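You operate a simulated robot arm through the tools that you are given. There is no shell and no other tool.

The job below is to be done with a simulated robot arm. You get a single attempt, and the scene is never put back.

## Task
Dome the pink disc with two full pumps of glue.
Fine: leave it in the ring of the purple plate, back at LOAD, with the valve shut; spill none, the other discs stay dry.

Only the result counts: the job must be done as asked and must still hold three seconds after the hand-in. Knocking over, shifting, dropping, spilling or breaking anything else fails it.

## Robot
A 6-joint arm with a two-finger parallel gripper, fixed in place. Base frame: the origin is at the foot of the arm, x ahead of it, y to its left, z up; the work surface is at about z = 0.84. Readings come in m, degrees, newtons and seconds.
With the tool pointing down near the work surface it reaches from about 0.26 to 0.68 m from the base axis. Its first joint turns from -66.0 to 66.0 degrees. Payload 2.9 kg.
Tool frame: the origin (TCP) lies between the finger pads and is the grasp point; the fingertips stand 0.03 m ahead of it; z points along the fingers, y is the line along which they close. The gripper opens to 0.11 m. The fingers are 0.02 m wide and 0.01 m thick; the gripper's body (0.048 by 0.112 m) begins 0.055 m behind the TCP.
Orientation is told as [roll, pitch, yaw] about the base's x, y, z axes, in that order, counted from this pose: with the fingers straight down and closing along the base's y, the tool's x points along the base's -x, its y along +y and its z along -z.

## Interface
- The arm moves only by the tool step_arm. Its argument "motion" is text: rows parted by semicolons, each of 7 numbers parted by spaces: the turn, a rotation vector about the base's x, y, z in units of 180 degrees (1.0 is 180 degrees), then the shift along the base's x, y, z in units of 400 mm (1.0 is 400 mm), then the gripper command, from -1 (fully open) to 1 (shut), values between in proportion. In form: wx wy wz tx ty tz grip; .... A call has 1 to 20 rows; each row is the pose to reach, as a shift and turn from the pose commanded when the call began. A call with a number of a shift or a turn outside -1 to 1 is refused whole. A row lasts 0.2 s, in which the tool goes at most 0.05 m and 8.6 degrees; a call with a longer step from one row to the next is refused whole, and so is a gripper value outside its range. Where a pose cannot be reached the arm comes as near as it can. A force on the tool above 90 N (or 10 N above the force at the start of the call, whichever is more), or a blocked arm, ends the call early, and 0.2 s more pass. Each finger travels about 0.108 m/s and halts on what it meets, pressing with about 22 N; the grip force reading is that of the motor and also rises with nothing between the fingers. The clock runs only during rows and for 0.2 s after the last one: add rows that repeat a pose to give the fingers time. It gives the time, the measured TCP pose, the force on the tool (base axes), the opening and the grip force at its end, in the units of the frame above (readings bear some noise), with the torque about the TCP (base axes, N m) and any sound that the robot's microphone picked up.
- Cameras (640 x 400 px; columns grow to the right, rows downward): "scene" is fixed at [0.0449, 0.4174, 1.3963]; the picture's right is [-0.94, -0.34, 0.00], its down [-0.16, 0.44, -0.88] and it looks along [0.30, -0.83, -0.47] (base axes); focal length 364 px, centre (320, 200). "wrist" rides on the gripper at [0.072, 0.017, -0.103] in the tool frame; the picture's right is [-0.23, 0.97, 0.00], its down [-0.76, -0.18, -0.62] and it looks along [-0.61, -0.14, 0.78] (tool axes); focal length 222 px, centre (320, 200). There is no depth. A picture from a camera that has moved, and an enlarged one, comes with that camera's place and axes in the base frame and with its lens. The place of the scene camera against the robot may be out by one fixed shift of up to 0.012 m in any direction.
- snapshot(camera): a new picture of that camera. No time passes.
- enlarge(camera, box): a new picture of the part [left, top, right, bottom] of that camera's present view, enlarged. No time passes.
- sign_off(): hands the job in; it is judged then, once.

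Nothing tells you positions but the pictures and the camera data. Unless the task says otherwise, let go and move clear before handing in.

The tools are called after "Call:" as a command line: name --argument value ..., lists and objects as JSON in quotes. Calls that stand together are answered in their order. step_arm: Moves the arm, as the interface text tells. Its arguments: {"type":"object","properties":{"motion":{"type":"string"}},"required":["motion"]} The other tools are called the same way: snapshot (camera) takes a picture; enlarge (camera, box) takes an enlarged picture of a part of a camera's view; sign_off () hands the job in.

At the start:

```text
t: 0.0
tcp_pos: [0.3109, -0.2082, 1.2034]
ee_rot: [-0.1, 0.1, 0.0]
ft_force: [-0.2, 0.1, 0.6]
torque: [0.01, 0.01, 0.02]
finger_gap: 0.1098
grasp_force: 0.1
```

scene: 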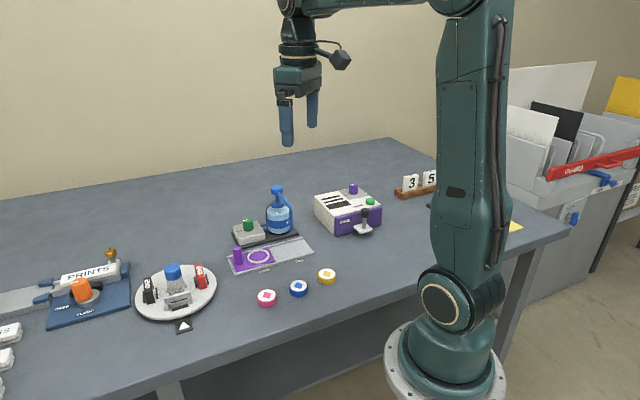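
wrist: 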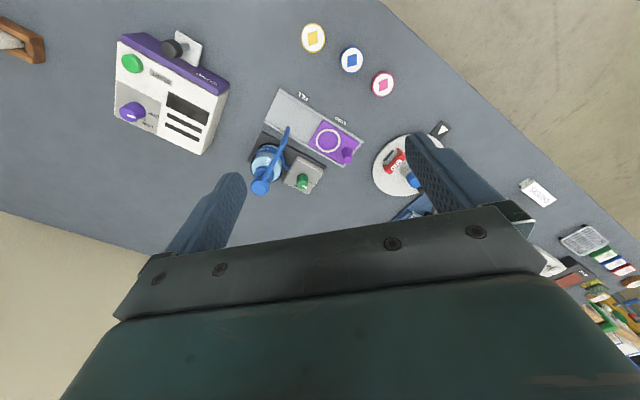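

I see a table with three discs (pink, blue, yellow), a slide rail with a purple plate that has a ring, a blue pump bottle behind a grey block with a green knob, and other machines. I'll enlarge the views first to understand the mechanism.

Call:
enlarge --camera "scene" --box '[210, 170, 350, 315]'

Call:
enlarge --camera "wrist" --box '[230, 10, 430, 200]'

Call:
enlarge --camera "scene" --box '[220, 180, 320, 275]'

Call:
enlarge --camera "scene" --box '[300, 170, 400, 250]'

```text
2.76 times, centred on (280, 242) of scene
camera zoom: at [0.0449, 0.4174, 1.3963], right [-0.94, -0.34, 0.0], down [-0.16, 0.44, -0.88], along [0.3, -0.83, -0.47], focal length 1004 px, centre (430, 83)
```

zoom: 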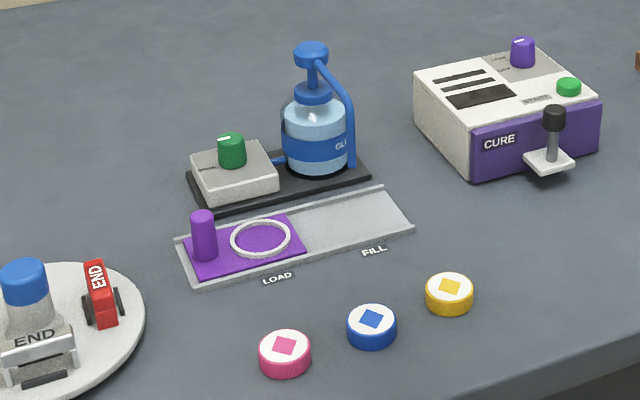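

```text
2.11 times, centred on (330, 105) of wrist
camera zoom: at [0.24, -0.1917, 1.3059], right [0.23, 0.97, 0.0], down [0.76, -0.18, 0.62], along [0.61, -0.14, -0.78], focal length 468 px, centre (299, 400)
```

zoom: 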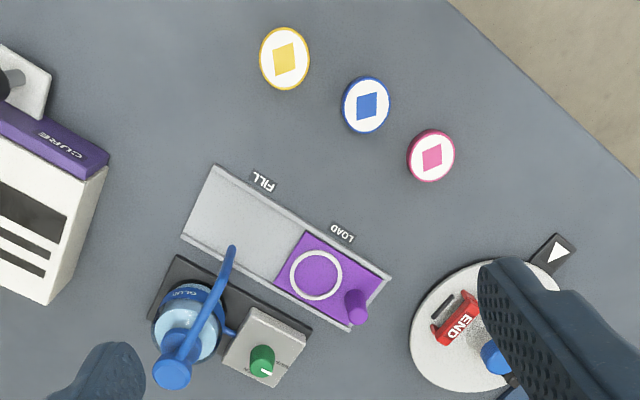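

```text
4.21 times, centred on (270, 228) of scene
camera zoom: at [0.0449, 0.4174, 1.3963], right [-0.94, -0.34, 0.0], down [-0.16, 0.44, -0.88], along [0.3, -0.83, -0.47], focal length 1532 px, centre (530, 84)
```

zoom: 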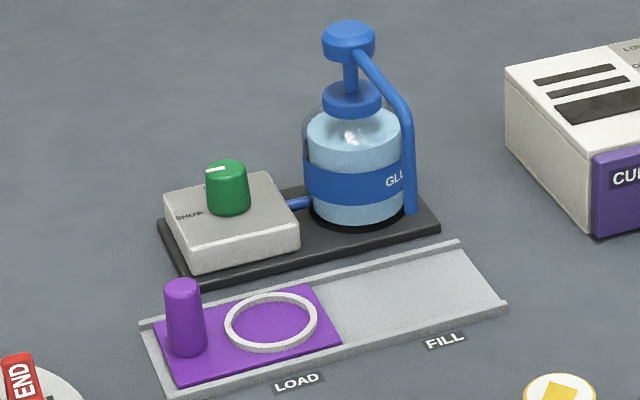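

```text
5.00 times, centred on (350, 210) of scene
camera zoom: at [0.0449, 0.4174, 1.3963], right [-0.94, -0.34, 0.0], down [-0.16, 0.44, -0.88], along [0.3, -0.83, -0.47], focal length 1820 px, centre (170, 150)
```

zoom: 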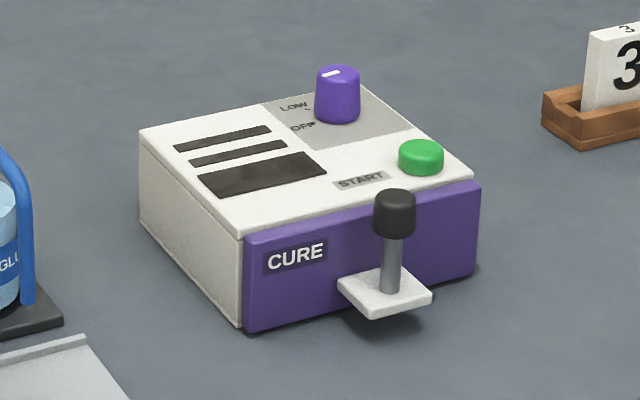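

I take the pink disc to be near (0.353, -0.099), the ring near (0.44, -0.22) and the rail running at about 45° from LOAD to FILL. Next I move the wrist camera closer to read the valve and measure things.

Call:
step_arm --motion "0 0 0 0.03 -0.026 -0.065 -1;0 0 0 0.06 -0.052 -0.13 -1;0 0 0 0.09 -0.08 -0.195 -1;0 0 0 0.123 -0.105 -0.258 -1;0 0 0 0.123 -0.105 -0.258 -1"

Call:
snapshot --camera "wrist"

Call:
snapshot --camera "scene"

```text
t: 1.2
tcp_pos: [0.3604, -0.25, 1.1004]
ee_rot: [0.0, 0.0, 0.0]
ft_force: [0.6, 0.0, -1.1]
torque: [0.03, -0.01, -0.01]
finger_gap: 0.1101
grasp_force: 0.1
```

```text
taken
camera wrist: at [0.2898, -0.2339, 1.2021], right [0.23, 0.97, 0.0], down [0.76, -0.18, 0.62], along [0.61, -0.14, -0.78], focal length 222 px, centre (320, 200)
```

wrist: 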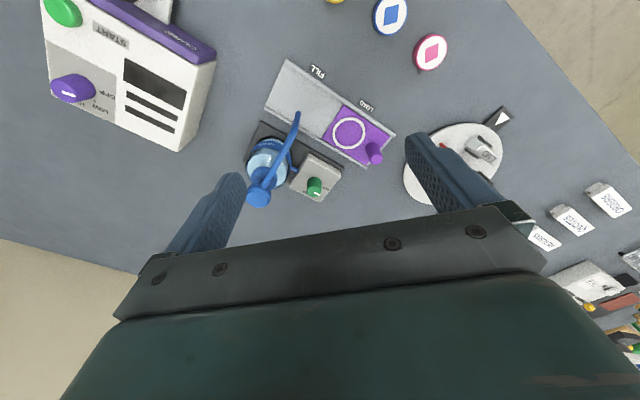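

```text
taken
```

scene: 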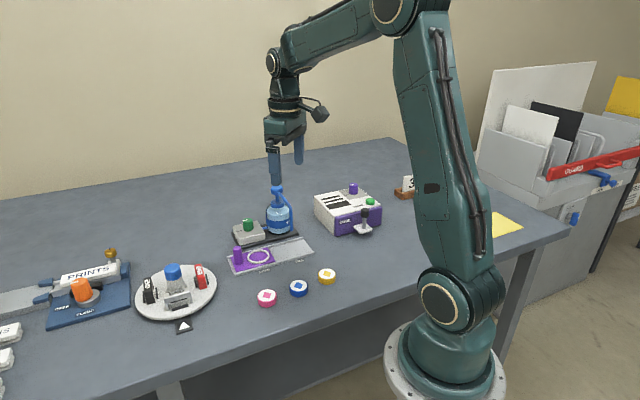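

The closer view shows the rail, bottle and valve knob. I'll enlarge them.

Call:
enlarge --camera "wrist" --box '[240, 50, 400, 210]'

Call:
enlarge --camera "wrist" --box '[285, 145, 345, 205]'

Call:
enlarge --camera "scene" --box '[225, 210, 275, 250]'

Call:
enlarge --camera "scene" --box '[255, 180, 315, 250]'

```text
2.50 times, centred on (320, 130) of wrist
camera zoom: at [0.2898, -0.2339, 1.2021], right [0.23, 0.97, 0.0], down [0.76, -0.18, 0.62], along [0.61, -0.14, -0.78], focal length 555 px, centre (320, 375)
```

zoom: 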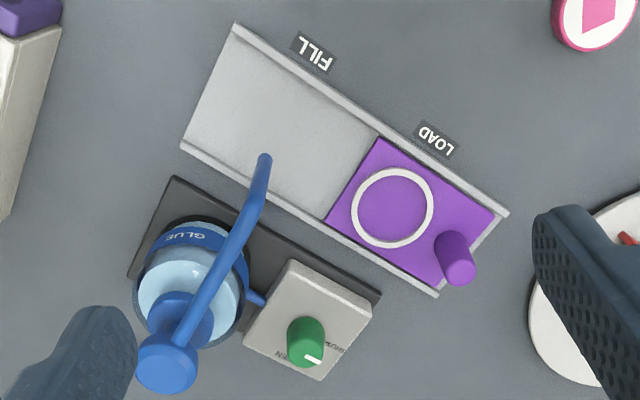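

```text
6.67 times, centred on (315, 175) of wrist
camera zoom: at [0.2898, -0.2339, 1.2021], right [0.23, 0.97, 0.0], down [0.76, -0.18, 0.62], along [0.61, -0.14, -0.78], focal length 1481 px, centre (353, 367)
```

zoom: 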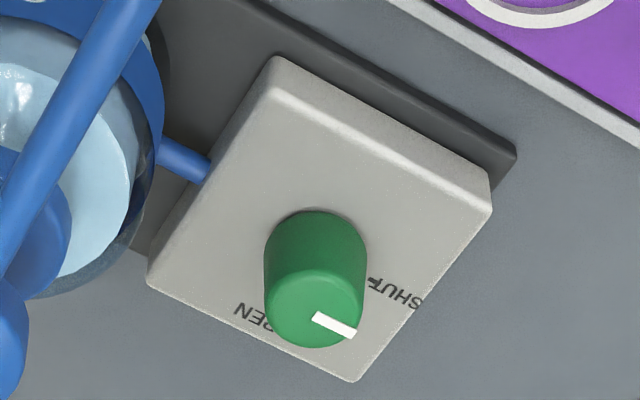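

```text
10.00 times, centred on (250, 230) of scene
camera zoom: at [0.0449, 0.4174, 1.3963], right [-0.94, -0.34, 0.0], down [-0.16, 0.44, -0.88], along [0.3, -0.83, -0.47], focal length 3639 px, centre (1020, -100)
```

zoom: 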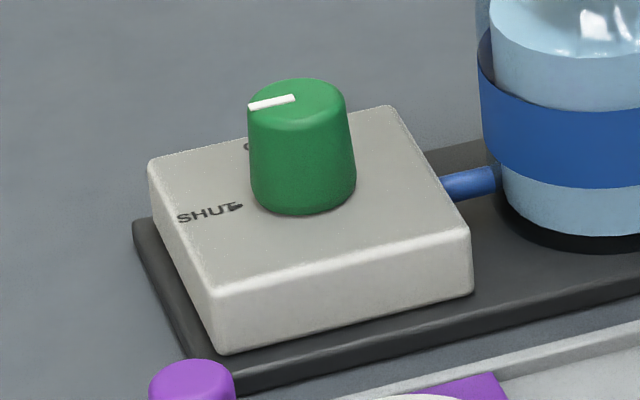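

```text
5.71 times, centred on (285, 215) of scene
camera zoom: at [0.0449, 0.4174, 1.3963], right [-0.94, -0.34, 0.0], down [-0.16, 0.44, -0.88], along [0.3, -0.83, -0.47], focal length 2079 px, centre (520, 114)
```

zoom: 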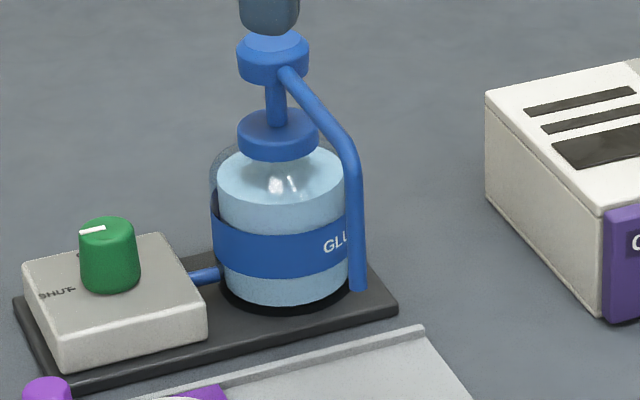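

Valve pointer is at SHUT (toward the LOAD end); OPEN is about 90° clockwise from it, on the far side. I'll check the gripper camera's size and the disc/ring heights in close-up before going for the pink disc.

Call:
enlarge --camera "scene" --box '[250, 80, 350, 200]'

Call:
enlarge --camera "scene" --box '[225, 240, 275, 275]'

Call:
enlarge --camera "scene" --box '[250, 280, 290, 310]'

Call:
enlarge --camera "wrist" --box '[405, 20, 455, 80]'

Call:
enlarge --camera "wrist" --box '[325, 95, 400, 175]'

```text
3.33 times, centred on (300, 140) of scene
camera zoom: at [0.0449, 0.4174, 1.3963], right [-0.94, -0.34, 0.0], down [-0.16, 0.44, -0.88], along [0.3, -0.83, -0.47], focal length 1213 px, centre (387, 400)
```

zoom: 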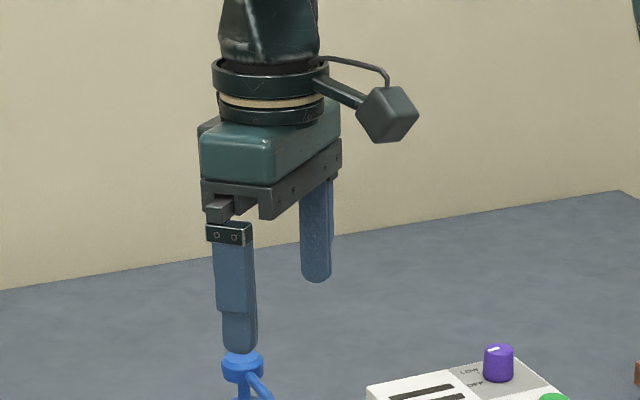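

```text
11.43 times, centred on (250, 258) of scene
camera zoom: at [0.0449, 0.4174, 1.3963], right [-0.94, -0.34, 0.0], down [-0.16, 0.44, -0.88], along [0.3, -0.83, -0.47], focal length 4159 px, centre (1120, -457)
```

zoom: 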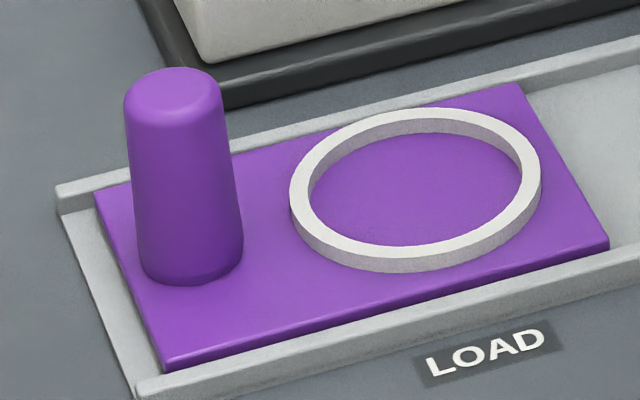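

```text
13.33 times, centred on (270, 295) of scene
camera zoom: at [0.0449, 0.4174, 1.3963], right [-0.94, -0.34, 0.0], down [-0.16, 0.44, -0.88], along [0.3, -0.83, -0.47], focal length 4852 px, centre (987, -1067)
```

zoom: 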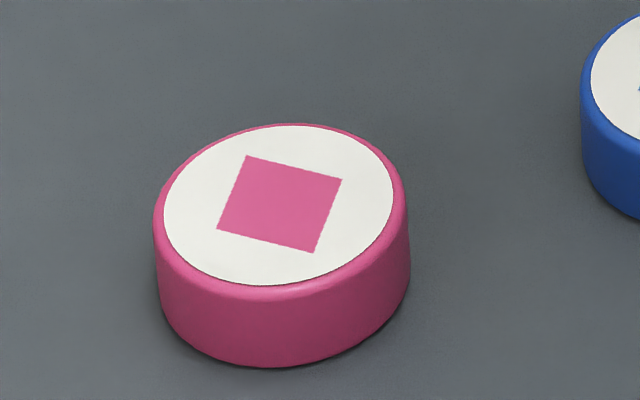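

```text
6.67 times, centred on (430, 50) of wrist
camera zoom: at [0.2898, -0.2339, 1.2021], right [0.23, 0.97, 0.0], down [0.76, -0.18, 0.62], along [0.61, -0.14, -0.78], focal length 1481 px, centre (-413, 1200)
```

zoom: 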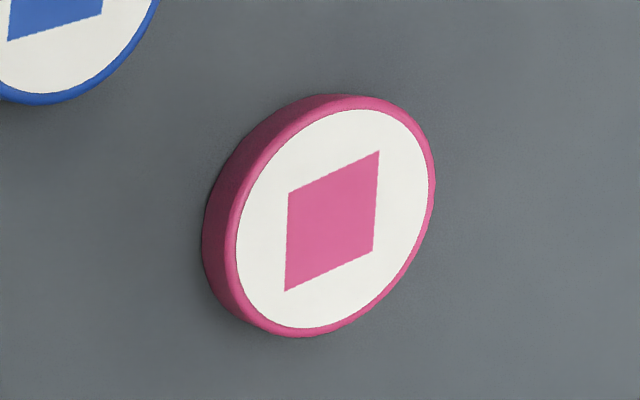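

```text
5.00 times, centred on (362, 135) of wrist
camera zoom: at [0.2898, -0.2339, 1.2021], right [0.23, 0.97, 0.0], down [0.76, -0.18, 0.62], along [0.61, -0.14, -0.78], focal length 1111 px, centre (108, 525)
```

zoom: 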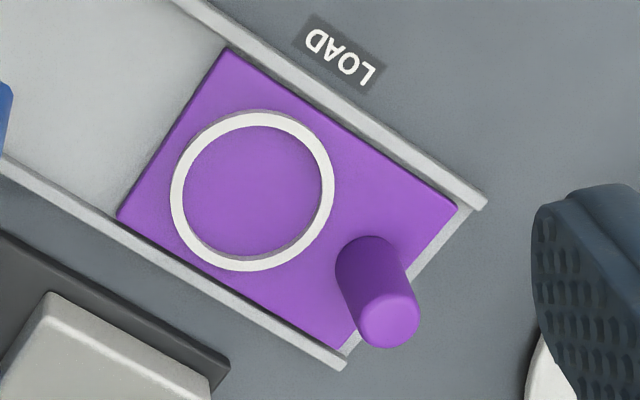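

The disc is about 40 mm wide and 14 mm tall, the ring's inner width about 44 mm. I now turn the gripper to 45° and hover above the pink disc for a precise fix.

Call:
step_arm --motion "0 0 0.041667 -0.003 0.0625 -0.054 -1;0 0 0.083333 -0.006 0.125 -0.108 -1;0 0 0.125 -0.009 0.1875 -0.1625 -1;0 0 0.166667 -0.012 0.25 -0.217 -1;0 0 0.208333 -0.015 0.3125 -0.271 -1;0 0 0.25 -0.0185 0.375 -0.325 -1;0 0 0.25 -0.0185 0.375 -0.325 -1"

Call:
snapshot --camera "wrist"

Call:
enlarge --camera "wrist" --box '[240, 70, 400, 190]'

```text
t: 2.8
tcp_pos: [0.3533, -0.098, 0.9718]
ee_rot: [0.0, 0.0, 45.2]
ft_force: [0.2, 0.0, -0.8]
torque: [0.0, 0.0, -0.02]
finger_gap: 0.1102
grasp_force: 0.1
```

```text
taken
camera wrist: at [0.2911, -0.1388, 1.0733], right [-0.53, 0.85, 0.0], down [0.66, 0.41, 0.62], along [0.53, 0.33, -0.78], focal length 222 px, centre (320, 200)
```

wrist: 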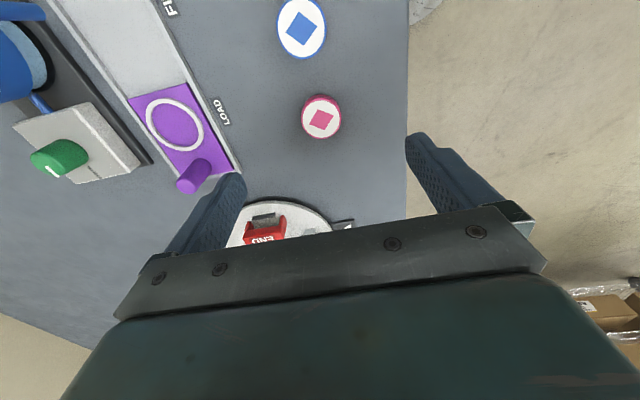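

```text
3.33 times, centred on (320, 130) of wrist
camera zoom: at [0.2911, -0.1388, 1.0733], right [-0.53, 0.85, 0.0], down [0.66, 0.41, 0.62], along [0.53, 0.33, -0.78], focal length 740 px, centre (320, 433)
```

zoom: 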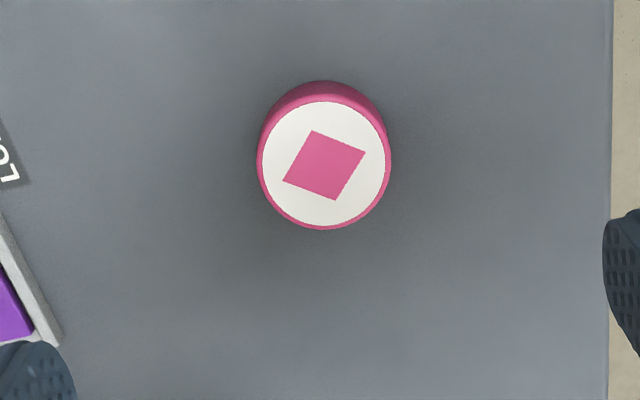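

The pink disc is within about 1 mm of the tool axis. I'll go straight down to just above the table with fingers open, then check before closing.

Call:
step_arm --motion "0 0 0 -0.001 0.0025 -0.075 -1;0 0 0 -0.001 0.0025 -0.15 -0.6;0 0 0 -0.001 0.0025 -0.2 -0.3;0 0 0 -0.001 0.0025 -0.226 -0.1;0 0 0 -0.001 0.0025 -0.226 -0.1"

Call:
enlarge --camera "scene" --box '[225, 220, 315, 320]'

Call:
enlarge --camera "wrist" --box '[220, 100, 420, 225]'

```text
t: 4.0
tcp_pos: [0.353, -0.0995, 0.8809]
ee_rot: [0.0, 0.0, 45.1]
ft_force: [0.1, 0.2, -0.7]
torque: [-0.02, 0.0, 0.0]
finger_gap: 0.0604
grasp_force: 0.1
```

```text
4.00 times, centred on (270, 270) of scene
camera zoom: at [0.0449, 0.4174, 1.3963], right [-0.94, -0.34, 0.0], down [-0.16, 0.44, -0.88], along [0.3, -0.83, -0.47], focal length 1456 px, centre (520, -80)
```

zoom: 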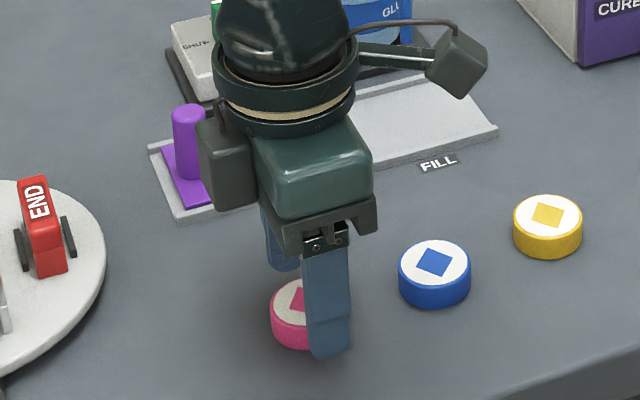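

```text
3.20 times, centred on (320, 162) of wrist
camera zoom: at [0.2908, -0.1389, 0.9826], right [-0.53, 0.85, 0.0], down [0.66, 0.41, 0.62], along [0.53, 0.33, -0.78], focal length 711 px, centre (320, 320)
```

zoom: 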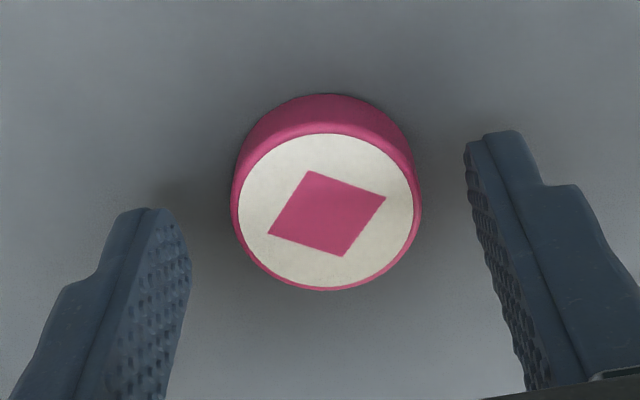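

Fingers straddle the disc evenly. I lower 3 mm more and close.

Call:
step_arm --motion "0 0 0 0.0005 0.001 -0.0075 -0.1;0 0 0 0.0005 0.001 -0.0075 0.2;0 0 0 0.0005 0.001 -0.0075 1;0 0 0 0.0005 0.001 -0.0075 1;0 0 0 0.0005 0.001 -0.0075 1"

Call:
enlarge --camera "wrist" --box '[220, 100, 420, 225]'

```text
t: 5.2
tcp_pos: [0.3541, -0.0992, 0.8781]
ee_rot: [0.1, -0.1, 45.0]
ft_force: [0.8, 0.1, 0.9]
torque: [0.02, 0.0, 0.0]
finger_gap: 0.0377
grasp_force: 22.0
```

```text
3.20 times, centred on (320, 162) of wrist
camera zoom: at [0.291, -0.1386, 0.9796], right [-0.53, 0.85, 0.0], down [0.66, 0.41, 0.62], along [0.53, 0.33, -0.78], focal length 711 px, centre (320, 320)
```

zoom: 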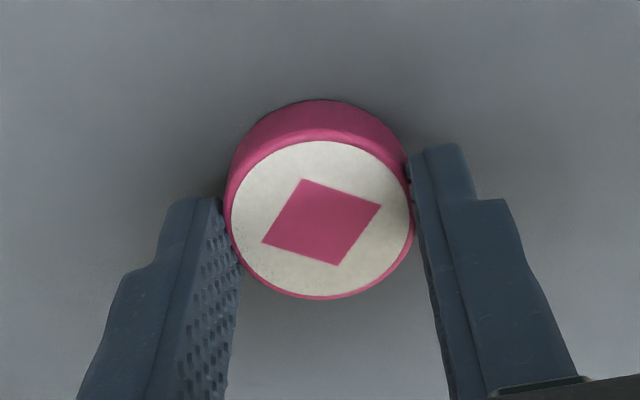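

The disc is gripped and centred. I lift it and carry it above the ring, turning back to yaw 0 so the camera arm stays away from the nozzle.

Call:
step_arm --motion "0 0 0 0 0 0.05 1;0 0 0 0 0 0.15 1;0 0 -0.041667 0 0 0.2585 1;0 0 -0.083333 0.04 -0.06 0.2585 1;0 0 -0.125 0.085 -0.12 0.2585 1;0 0 -0.166667 0.13 -0.18 0.2585 1;0 0 -0.208333 0.175 -0.24 0.2585 1;0 0 -0.25 0.2175 -0.3025 0.2585 1;0 0 -0.25 0.2175 -0.3025 0.2585 1;0 0 -0.25 0.2175 -0.3025 0.2585 1"

Call:
snapshot --camera "wrist"

Call:
enlarge --camera "wrist" --box '[240, 70, 400, 190]'

Call:
enlarge --camera "scene" --box '[200, 140, 340, 280]'

```text
t: 7.4
tcp_pos: [0.4405, -0.2192, 0.9795]
ee_rot: [-0.1, -0.1, -0.1]
ft_force: [-0.5, 0.0, -0.8]
torque: [0.06, 0.03, 0.0]
finger_gap: 0.0374
grasp_force: 22.3
```

```text
taken
camera wrist: at [0.3694, -0.2032, 1.0821], right [0.23, 0.97, 0.0], down [0.76, -0.18, 0.62], along [0.61, -0.14, -0.78], focal length 222 px, centre (320, 200)
```

wrist: 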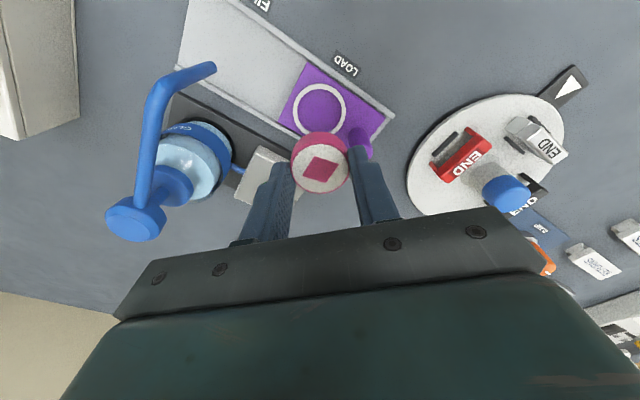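

```text
3.33 times, centred on (320, 130) of wrist
camera zoom: at [0.3694, -0.2032, 1.0821], right [0.23, 0.97, 0.0], down [0.76, -0.18, 0.62], along [0.61, -0.14, -0.78], focal length 740 px, centre (320, 433)
```

zoom: 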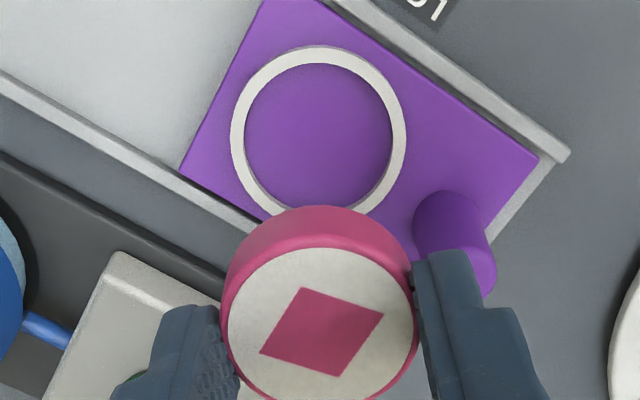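

```text
2.86 times, centred on (270, 210) of scene
camera zoom: at [0.0449, 0.4174, 1.3963], right [-0.94, -0.34, 0.0], down [-0.16, 0.44, -0.88], along [0.3, -0.83, -0.47], focal length 1040 px, centre (463, 171)
```

zoom: 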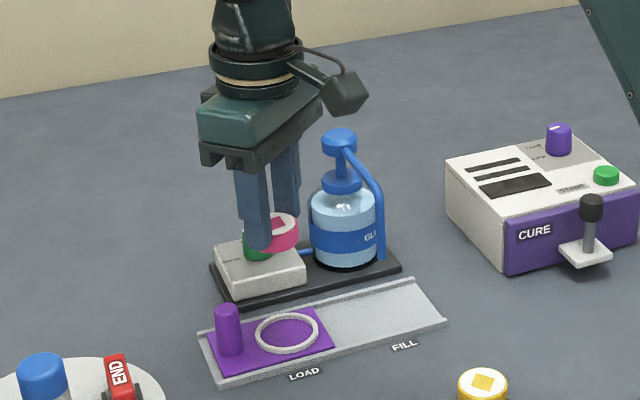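

The ring centre lies about 1.5–2 mm toward the base from the tool axis. I correct that and descend to just above the ring, then check.

Call:
step_arm --motion "0 0 0 -0.00475 0 -0.07 1;0 0 0 -0.00475 0 -0.14 1;0 0 0 -0.00475 0 -0.19 1;0 0 0 -0.00475 0 -0.205 1;0 0 0 -0.00475 0 -0.205 1"

Call:
enlarge --camera "wrist" --box '[260, 90, 380, 200]'

Call:
enlarge --camera "scene" --box '[220, 220, 290, 280]'

```text
t: 8.6
tcp_pos: [0.4386, -0.2188, 0.8994]
ee_rot: [0.0, 0.0, 0.0]
ft_force: [-0.4, 0.1, -0.5]
torque: [0.0, 0.03, 0.01]
finger_gap: 0.0376
grasp_force: 22.1
```

```text
3.64 times, centred on (320, 145) of wrist
camera zoom: at [0.3665, -0.2033, 1.0007], right [0.23, 0.97, 0.0], down [0.76, -0.18, 0.62], along [0.61, -0.14, -0.78], focal length 808 px, centre (320, 400)
```

zoom: 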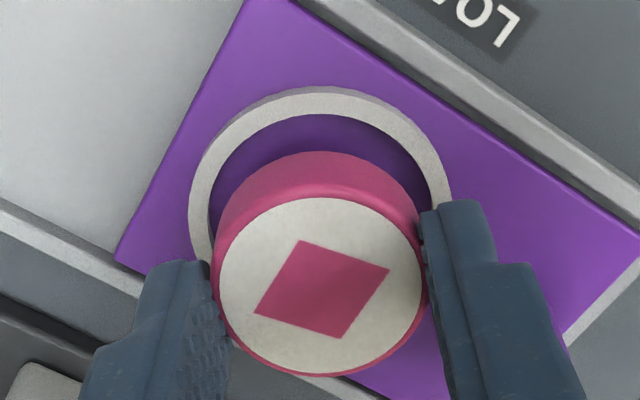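

```text
6.67 times, centred on (255, 250) of scene
camera zoom: at [0.0449, 0.4174, 1.3963], right [-0.94, -0.34, 0.0], down [-0.16, 0.44, -0.88], along [0.3, -0.83, -0.47], focal length 2426 px, centre (753, -133)
```

zoom: 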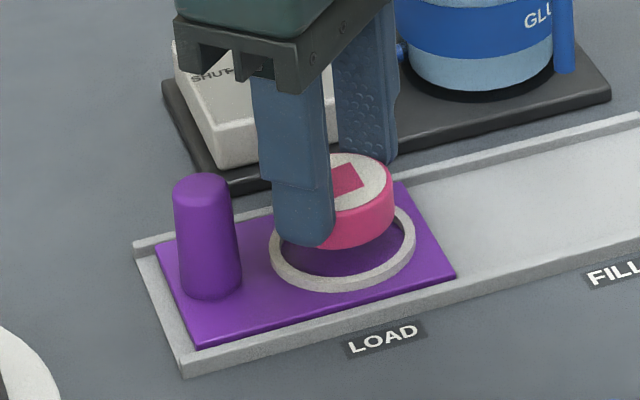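

The disc looks centred over the ring within a millimetre from both cameras. I continue down slowly into the ring.

Call:
step_arm --motion "0 0 0 -0.001 0 -0.012 1;0 0 0 -0.001 0 -0.024 1;0 0 0 -0.001 0 -0.0325 1;0 0 0 -0.001 0 -0.0325 1"

Call:
enlarge --camera "wrist" --box '[260, 90, 380, 200]'

Call:
enlarge --camera "scene" --box '[220, 220, 290, 280]'

```text
t: 9.6
tcp_pos: [0.4382, -0.2188, 0.8851]
ee_rot: [0.0, 0.0, 0.0]
ft_force: [0.3, 0.0, -1.0]
torque: [0.01, 0.03, -0.04]
finger_gap: 0.0375
grasp_force: 22.2
```

```text
3.64 times, centred on (320, 145) of wrist
camera zoom: at [0.3662, -0.2033, 0.9879], right [0.23, 0.97, 0.0], down [0.76, -0.18, 0.62], along [0.61, -0.14, -0.78], focal length 808 px, centre (320, 400)
```

zoom: 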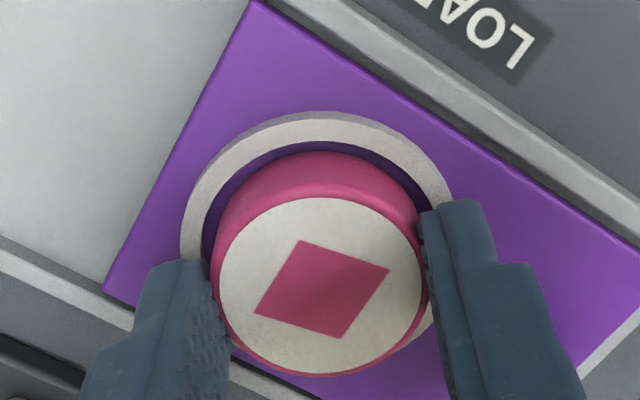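

```text
6.67 times, centred on (255, 250) of scene
camera zoom: at [0.0449, 0.4174, 1.3963], right [-0.94, -0.34, 0.0], down [-0.16, 0.44, -0.88], along [0.3, -0.83, -0.47], focal length 2426 px, centre (753, -133)
```

zoom: 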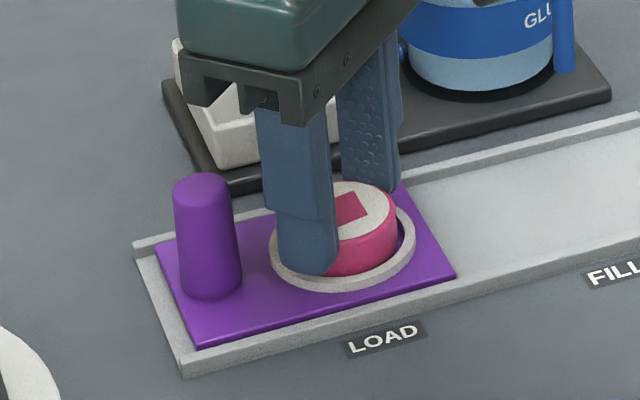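

Still centred, with no contact yet. I lower in small steps to feel for the plate.

Call:
step_arm --motion "0 0 0 0 -0.001 -0.00375 1;0 0 0 0 -0.001 -0.00375 1"

Call:
step_arm --motion "0 0 0 0 0 -0.00325 1;0 0 0 0 0 -0.00325 1"

```text
t: 10.2
tcp_pos: [0.4391, -0.2201, 0.8851]
ee_rot: [0.1, -0.1, 0.0]
ft_force: [-2.1, 3.3, 12.8]
torque: [0.14, 0.06, -0.01]
finger_gap: 0.0374
grasp_force: 22.4
```

```text
t: 10.8
tcp_pos: [0.439, -0.2207, 0.8838]
ee_rot: [-0.1, -0.2, 0.0]
ft_force: [-1.8, 0.4, 24.2]
torque: [-0.01, 0.04, -0.03]
finger_gap: 0.0375
grasp_force: 21.9
```

Contact is felt. I check whether the disc is sitting on the plate or caught on the ring.

Call:
enlarge --camera "scene" --box '[230, 235, 280, 275]'

Call:
enlarge --camera "wrist" --box '[270, 100, 370, 200]'

```text
10.00 times, centred on (255, 255) of scene
camera zoom: at [0.0445, 0.4176, 1.3962], right [-0.94, -0.34, 0.0], down [-0.16, 0.44, -0.88], along [0.3, -0.83, -0.47], focal length 3639 px, centre (970, -350)
```

zoom: 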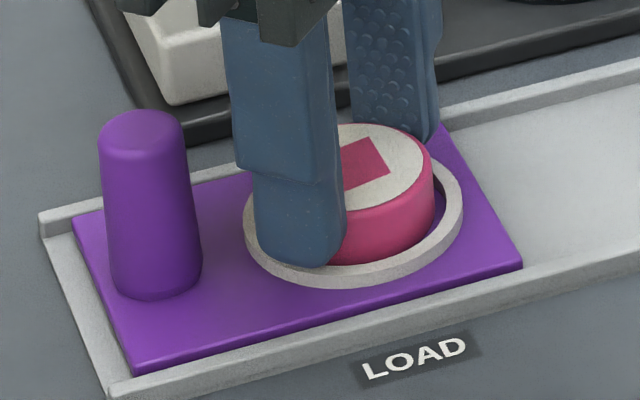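

```text
4.00 times, centred on (320, 150) of wrist
camera zoom: at [0.3667, -0.2037, 0.9859], right [0.23, 0.97, 0.0], down [0.76, -0.18, 0.63], along [0.61, -0.14, -0.78], focal length 888 px, centre (320, 400)
```

zoom: 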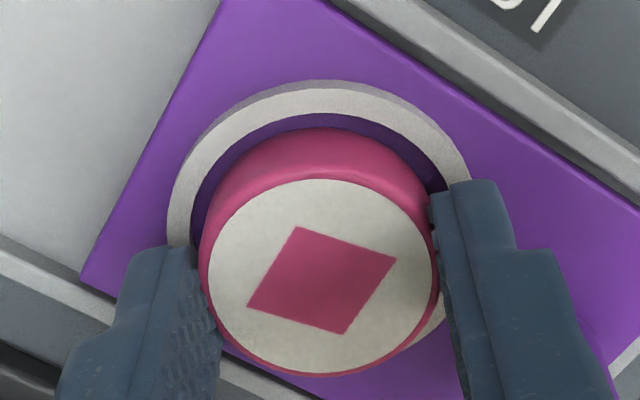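

The disc is down inside the ring with clearance around it. I relieve the pressing force, then open the fingers slightly to release.

Call:
step_arm --motion "0 0 0 0 0 0.003 1;0 0 0 0 0 0.003 1;0 0 0 0 0 0.003 0;0 0 0 0 0 0.003 0;0 0 0 0 0 0.003 0"

Call:
enlarge --camera "wrist" --box '[270, 100, 370, 200]'

Call:
enlarge --camera "scene" --box '[230, 235, 280, 275]'

```text
t: 12.0
tcp_pos: [0.4373, -0.2187, 0.8849]
ee_rot: [-0.1, 0.0, 0.1]
ft_force: [-0.7, 0.1, 0.4]
torque: [-0.03, -0.01, -0.04]
finger_gap: 0.055
grasp_force: 0.0
```

```text
4.00 times, centred on (320, 150) of wrist
camera zoom: at [0.3661, -0.2035, 0.9861], right [0.23, 0.97, 0.0], down [0.76, -0.18, 0.62], along [0.61, -0.14, -0.78], focal length 888 px, centre (320, 400)
```

zoom: 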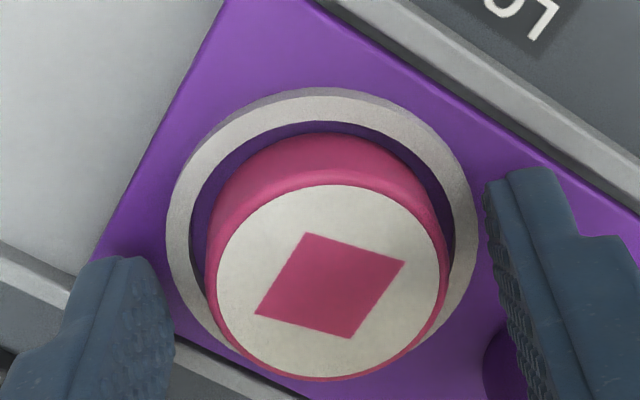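

```text
10.00 times, centred on (255, 255) of scene
camera zoom: at [0.0449, 0.4174, 1.3963], right [-0.94, -0.34, 0.0], down [-0.16, 0.44, -0.88], along [0.3, -0.83, -0.47], focal length 3639 px, centre (970, -350)
```

zoom: 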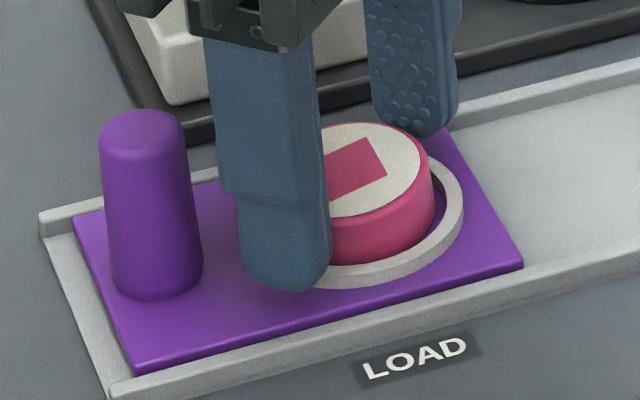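

Released. I lift straight up and look at the seating, and fix the handle position.

Call:
step_arm --motion "0 0 0 0 0 0.05 0;0 0 0 0 0 0.15 0;0 0 0 0 0 0.25 0;0 0 0 0 0 0.25 0"

Call:
enlarge --camera "wrist" --box '[230, 60, 410, 190]'

Call:
enlarge --camera "scene" --box '[230, 235, 280, 275]'

```text
t: 13.0
tcp_pos: [0.4381, -0.2197, 0.9856]
ee_rot: [0.1, -0.1, 0.0]
ft_force: [-0.4, -0.9, 0.3]
torque: [0.0, -0.01, -0.02]
finger_gap: 0.055
grasp_force: 0.1
```

```text
3.08 times, centred on (320, 125) of wrist
camera zoom: at [0.366, -0.2042, 1.0876], right [0.23, 0.97, 0.0], down [0.76, -0.18, 0.62], along [0.61, -0.14, -0.78], focal length 684 px, centre (320, 431)
```

zoom: 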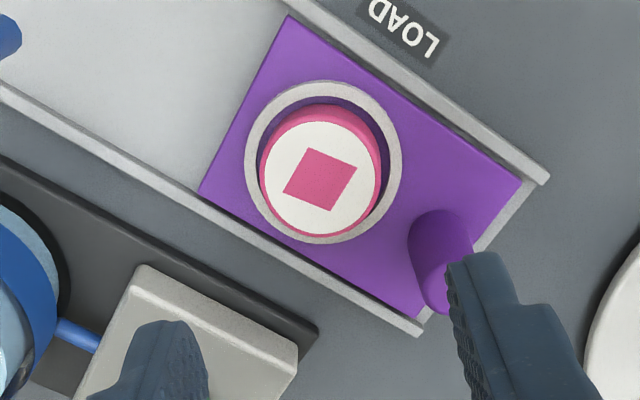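

```text
10.00 times, centred on (255, 255) of scene
camera zoom: at [0.0449, 0.4174, 1.3963], right [-0.94, -0.34, 0.0], down [-0.16, 0.44, -0.88], along [0.3, -0.83, -0.47], focal length 3639 px, centre (970, -350)
```

zoom: 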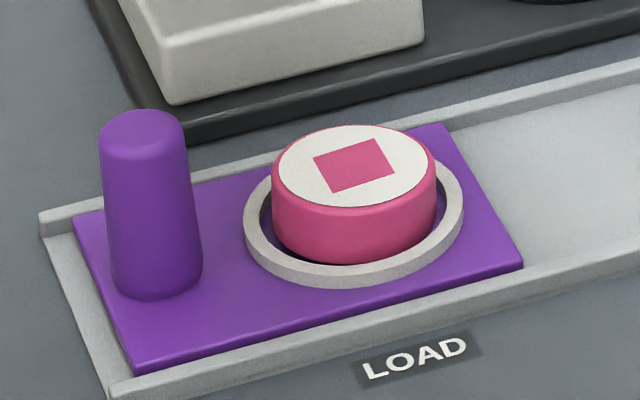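

The disc is seated in the ring. Next I hover above the handle, with the gripper turned to 45° so the fingers close across the rail.

Call:
step_arm --motion "0 0 0.041667 0.014 0.0135 0 -0.1;0 0 0.083333 0.028 0.027 0 -0.1;0 0 0.125 0.042 0.0405 0 -0.1;0 0 0.166667 0.056 0.054 0 -0.1;0 0 0.208333 0.07 0.068 0 -0.1;0 0 0.25 0.085 0.081 0 -0.1;0 0 0.25 0.085 0.081 0 -0.1"

Call:
snapshot --camera "wrist"

Call:
enlarge --camera "wrist" --box '[240, 70, 400, 190]'

Call:
enlarge --camera "scene" --box '[200, 160, 320, 280]'

```text
t: 14.6
tcp_pos: [0.4723, -0.1882, 0.9839]
ee_rot: [0.0, 0.0, 45.1]
ft_force: [0.0, -0.1, -0.2]
torque: [-0.01, -0.01, -0.03]
finger_gap: 0.0604
grasp_force: 0.1
```

```text
taken
camera wrist: at [0.4095, -0.2279, 1.0862], right [-0.53, 0.85, 0.0], down [0.66, 0.41, 0.62], along [0.53, 0.33, -0.78], focal length 222 px, centre (320, 200)
```

wrist: 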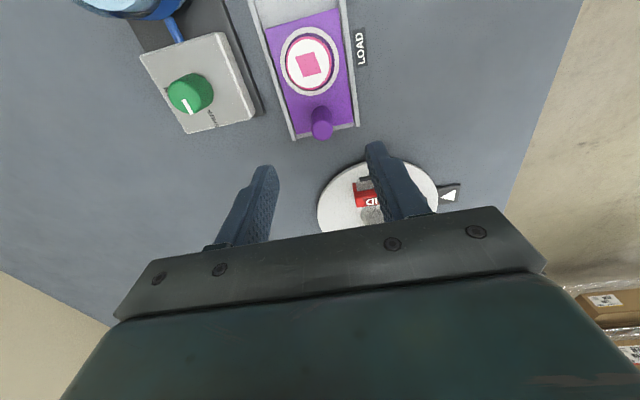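

```text
3.33 times, centred on (320, 130) of wrist
camera zoom: at [0.4095, -0.2279, 1.0862], right [-0.53, 0.85, 0.0], down [0.66, 0.41, 0.62], along [0.53, 0.33, -0.78], focal length 740 px, centre (320, 433)
```

zoom: 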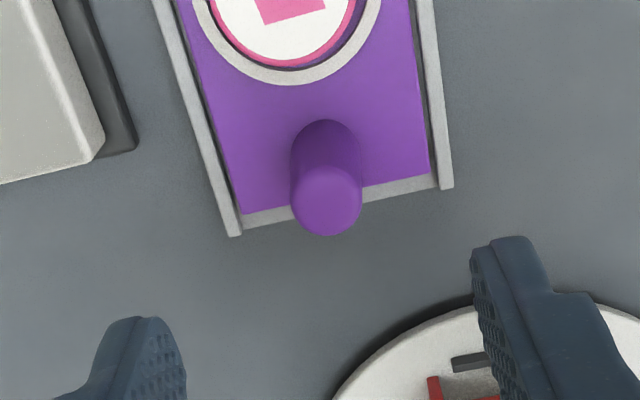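

```text
3.33 times, centred on (260, 220) of scene
camera zoom: at [0.0449, 0.4174, 1.3963], right [-0.94, -0.34, 0.0], down [-0.16, 0.44, -0.88], along [0.3, -0.83, -0.47], focal length 1213 px, centre (520, 133)
```

zoom: 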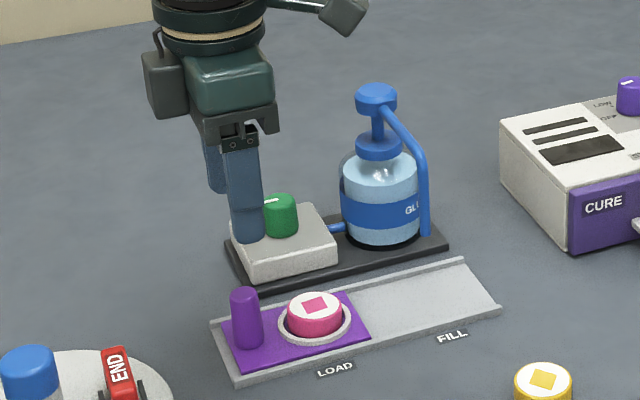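

The handle top sits a few millimetres from the tool axis. I correct, descend to grip its upper part, and close.

Call:
step_arm --motion "0 0 0 0.00525 0.00825 -0.08 -0.1;0 0 0 0.00525 0.00825 -0.16 -0.1;0 0 0 0.00525 0.00825 -0.201 -0.1;0 0 0 0.00525 0.00825 -0.201 -0.1"

Call:
enlarge --camera "wrist" --box '[240, 80, 400, 220]'

Call:
enlarge --camera "scene" --box '[200, 160, 320, 280]'

```text
t: 15.6
tcp_pos: [0.4732, -0.184, 0.9038]
ee_rot: [0.0, -0.1, 44.9]
ft_force: [0.4, 0.2, 0.2]
torque: [0.0, -0.03, -0.01]
finger_gap: 0.0604
grasp_force: 0.1
```

```text
2.86 times, centred on (320, 150) of wrist
camera zoom: at [0.4117, -0.2244, 1.0059], right [-0.53, 0.85, 0.0], down [0.66, 0.41, 0.62], along [0.53, 0.33, -0.78], focal length 635 px, centre (320, 343)
```

zoom: 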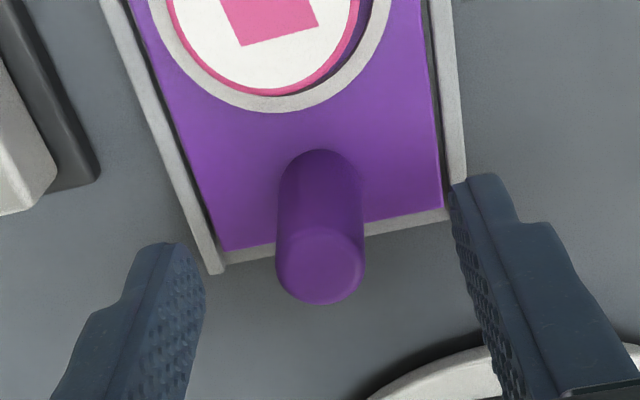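

```text
3.33 times, centred on (260, 220) of scene
camera zoom: at [0.0449, 0.4174, 1.3963], right [-0.94, -0.34, 0.0], down [-0.16, 0.44, -0.88], along [0.3, -0.83, -0.47], focal length 1213 px, centre (520, 133)
```

zoom: 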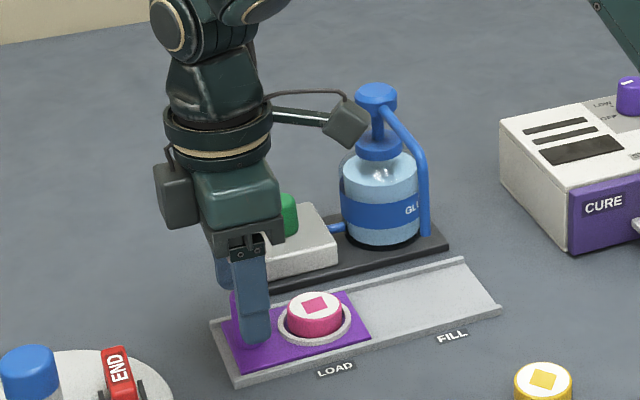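

The handle is centred between the fingers, and the camera housing will pass about 2 cm above the nozzle tube. I close on the handle and begin sliding a first small segment.

Call:
step_arm --motion "0 0 0 0 0 0 0.5;0 0 0 0 0 0 1;0 0 0 0 0 0 1;0 0 0 0 0 0 1"

Call:
step_arm --motion "0 0 0 -0.0177 -0.0177 0 1;0 0 0 -0.0355 -0.0352 0 1;0 0 0 -0.0355 -0.0352 0 1"

Call:
enlarge --camera "scene" --box '[200, 140, 340, 280]'

```text
t: 16.6
tcp_pos: [0.4741, -0.1836, 0.9042]
ee_rot: [0.1, 0.0, 45.0]
ft_force: [-1.5, 1.8, -0.1]
torque: [0.09, 0.05, 0.01]
finger_gap: 0.0197
grasp_force: 45.3
```

```text
t: 17.4
tcp_pos: [0.4587, -0.1993, 0.9033]
ee_rot: [0.0, 0.0, 44.9]
ft_force: [-4.2, 3.9, 6.4]
torque: [0.05, 0.22, 0.0]
finger_gap: 0.0199
grasp_force: 45.2
```

```text
2.86 times, centred on (270, 210) of scene
camera zoom: at [0.0447, 0.4175, 1.3962], right [-0.94, -0.34, 0.0], down [-0.16, 0.44, -0.88], along [0.3, -0.83, -0.47], focal length 1040 px, centre (463, 171)
```

zoom: 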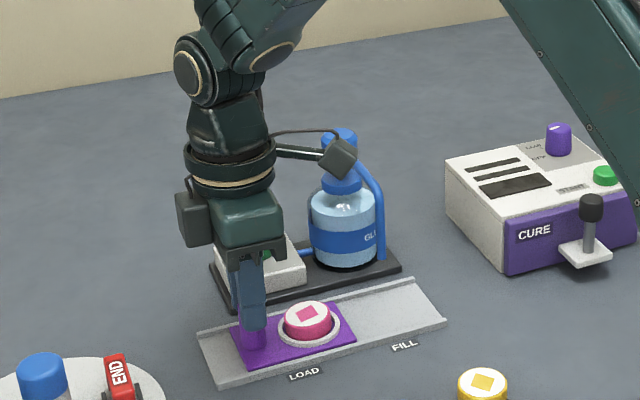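

The plate slides smoothly with the disc riding along. I continue in the same direction, with slight correction for side force.

Call:
step_arm --motion "0 0 0 -0.023 -0.0215 0 1;0 0 0 -0.046 -0.0432 0 1;0 0 0 -0.069 -0.065 0 1;0 0 0 -0.0905 -0.0865 0 1;0 0 0 -0.0905 -0.0865 0 1"

Call:
enlarge --camera "scene" --box '[200, 140, 340, 280]'

Call:
snapshot --camera "wrist"

```text
t: 18.6
tcp_pos: [0.4227, -0.2342, 0.9026]
ee_rot: [0.0, 0.0, 44.9]
ft_force: [4.6, -4.6, 1.8]
torque: [0.0, -0.29, -0.01]
finger_gap: 0.0198
grasp_force: 45.2
```

```text
2.86 times, centred on (270, 210) of scene
camera zoom: at [0.045, 0.4173, 1.3963], right [-0.94, -0.34, 0.0], down [-0.16, 0.44, -0.88], along [0.3, -0.83, -0.47], focal length 1040 px, centre (463, 171)
```

zoom: 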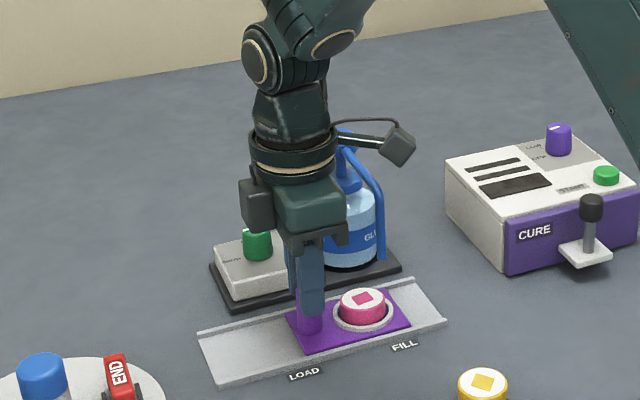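

```text
taken
camera wrist: at [0.3615, -0.2735, 1.006], right [-0.53, 0.85, 0.0], down [0.66, 0.41, 0.62], along [0.53, 0.33, -0.78], focal length 222 px, centre (320, 200)
```

wrist: 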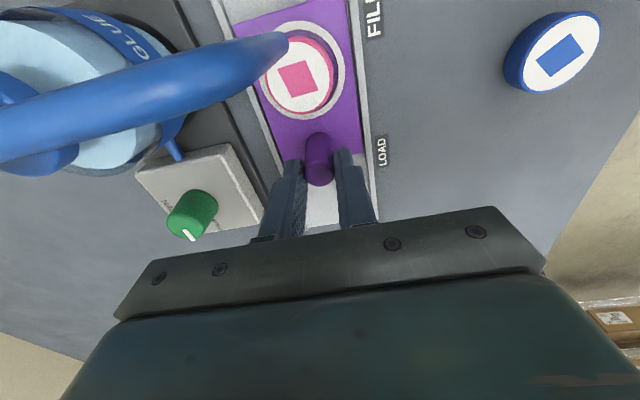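

Nearly there; roughly 2 cm remain. I continue with smaller steps and watch for the end stop.

Call:
step_arm --motion "0 0 0 -0.009 -0.0105 0 1;0 0 0 -0.0195 -0.0215 0 1;0 0 0 -0.027 -0.029 0 1;0 0 0 -0.027 -0.029 0 1"

Call:
step_arm --motion "0 0 0 -0.0053 -0.0053 0 1;0 0 0 -0.0053 -0.0053 0 1"

Call:
enlarge --camera "scene" --box '[240, 210, 320, 280]'

Call:
enlarge --camera "wrist" --box '[200, 0, 420, 180]'

```text
t: 19.6
tcp_pos: [0.4128, -0.2432, 0.9043]
ee_rot: [-0.1, 0.0, 45.1]
ft_force: [4.6, -6.2, 8.1]
torque: [-0.12, -0.18, 0.03]
finger_gap: 0.0198
grasp_force: 45.2
```

```text
t: 20.2
tcp_pos: [0.4122, -0.247, 0.9043]
ee_rot: [-0.1, 0.1, 45.0]
ft_force: [4.6, -6.0, 9.8]
torque: [-0.07, -0.23, 0.05]
finger_gap: 0.02
grasp_force: 45.3
```

```text
5.71 times, centred on (280, 245) of scene
camera zoom: at [0.0449, 0.4174, 1.3963], right [-0.94, -0.34, 0.0], down [-0.16, 0.44, -0.88], along [0.3, -0.83, -0.47], focal length 2079 px, centre (549, -57)
```

zoom: 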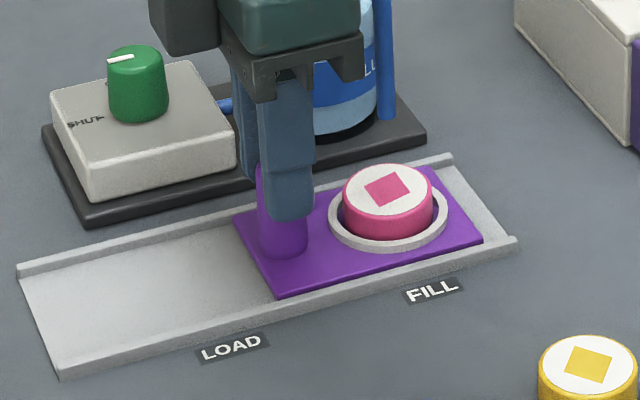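

```text
2.22 times, centred on (310, 90) of wrist
camera zoom: at [0.3486, -0.2867, 1.006], right [-0.53, 0.85, 0.0], down [0.66, 0.41, 0.62], along [0.53, 0.33, -0.78], focal length 494 px, centre (342, 444)
```

zoom: 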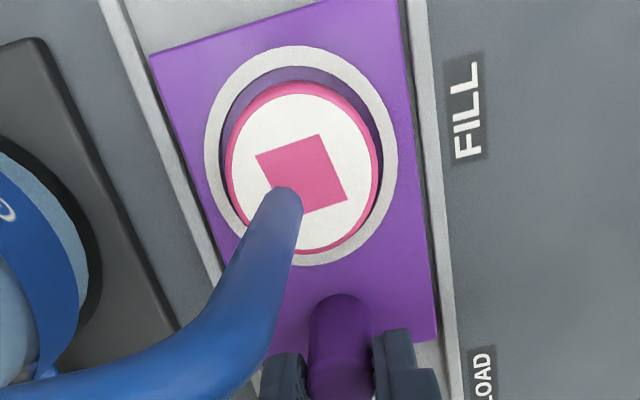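

The nozzle is now almost exactly over the ring centre. I push a little further to feel whether there is an end stop right here.

Call:
step_arm --motion "0 0 0 -0.002 -0.005 0 1;0 0 0 -0.002 -0.005 0 1"

Call:
step_arm --motion "0 0 0 -0.0035 -0.0035 0 1;0 0 0 -0.0035 -0.0035 0 1"

```text
t: 20.8
tcp_pos: [0.4102, -0.2484, 0.9048]
ee_rot: [0.0, 0.0, 45.1]
ft_force: [2.1, 3.7, 18.8]
torque: [-0.22, 0.24, -0.05]
finger_gap: 0.0199
grasp_force: 45.2
```

```text
t: 21.4
tcp_pos: [0.4091, -0.2465, 0.904]
ee_rot: [-0.1, -0.2, 45.2]
ft_force: [13.3, 16.4, 18.8]
torque: [0.25, -0.15, -0.02]
finger_gap: 0.02
grasp_force: 45.0
```

The end stop is reached with the nozzle over the ring. I relieve the push, release the handle and rise straight up.

Call:
step_arm --motion "0 0 0 0.0027 0.0027 0 1;0 0 0 0.0027 0.0027 0 1;0 0 0 0.0027 0.0027 0 0.1;0 0 0 0.0027 0.0027 0 0.1;0 0 0 0.0027 0.0027 0.06 0.1;0 0 0 0.0027 0.0027 0.16 0.1;0 0 0 0.0027 0.0027 0.27 0.1;0 0 0 0.0027 0.0027 0.38 0.1;0 0 0 0.0027 0.0027 0.38 0.1"

Call:
snapshot --camera "wrist"

Call:
enlarge --camera "scene" --box '[220, 170, 330, 280]'

```text
t: 23.4
tcp_pos: [0.4099, -0.2488, 1.056]
ee_rot: [0.0, 0.0, 45.0]
ft_force: [0.5, 0.4, -0.3]
torque: [0.01, 0.02, -0.03]
finger_gap: 0.0497
grasp_force: 0.0
```

```text
taken
camera wrist: at [0.347, -0.2887, 1.1583], right [-0.53, 0.85, 0.0], down [0.66, 0.41, 0.62], along [0.53, 0.33, -0.78], focal length 222 px, centre (320, 200)
```

wrist: 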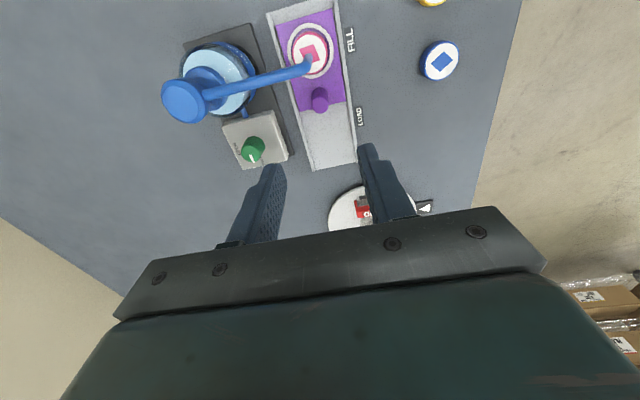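

```text
3.64 times, centred on (275, 225) of scene
camera zoom: at [0.0449, 0.4174, 1.3963], right [-0.94, -0.34, 0.0], down [-0.16, 0.44, -0.88], along [0.3, -0.83, -0.47], focal length 1323 px, centre (484, 109)
```

zoom: 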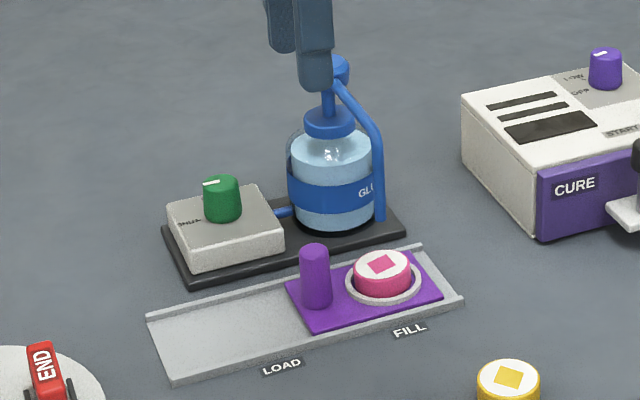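

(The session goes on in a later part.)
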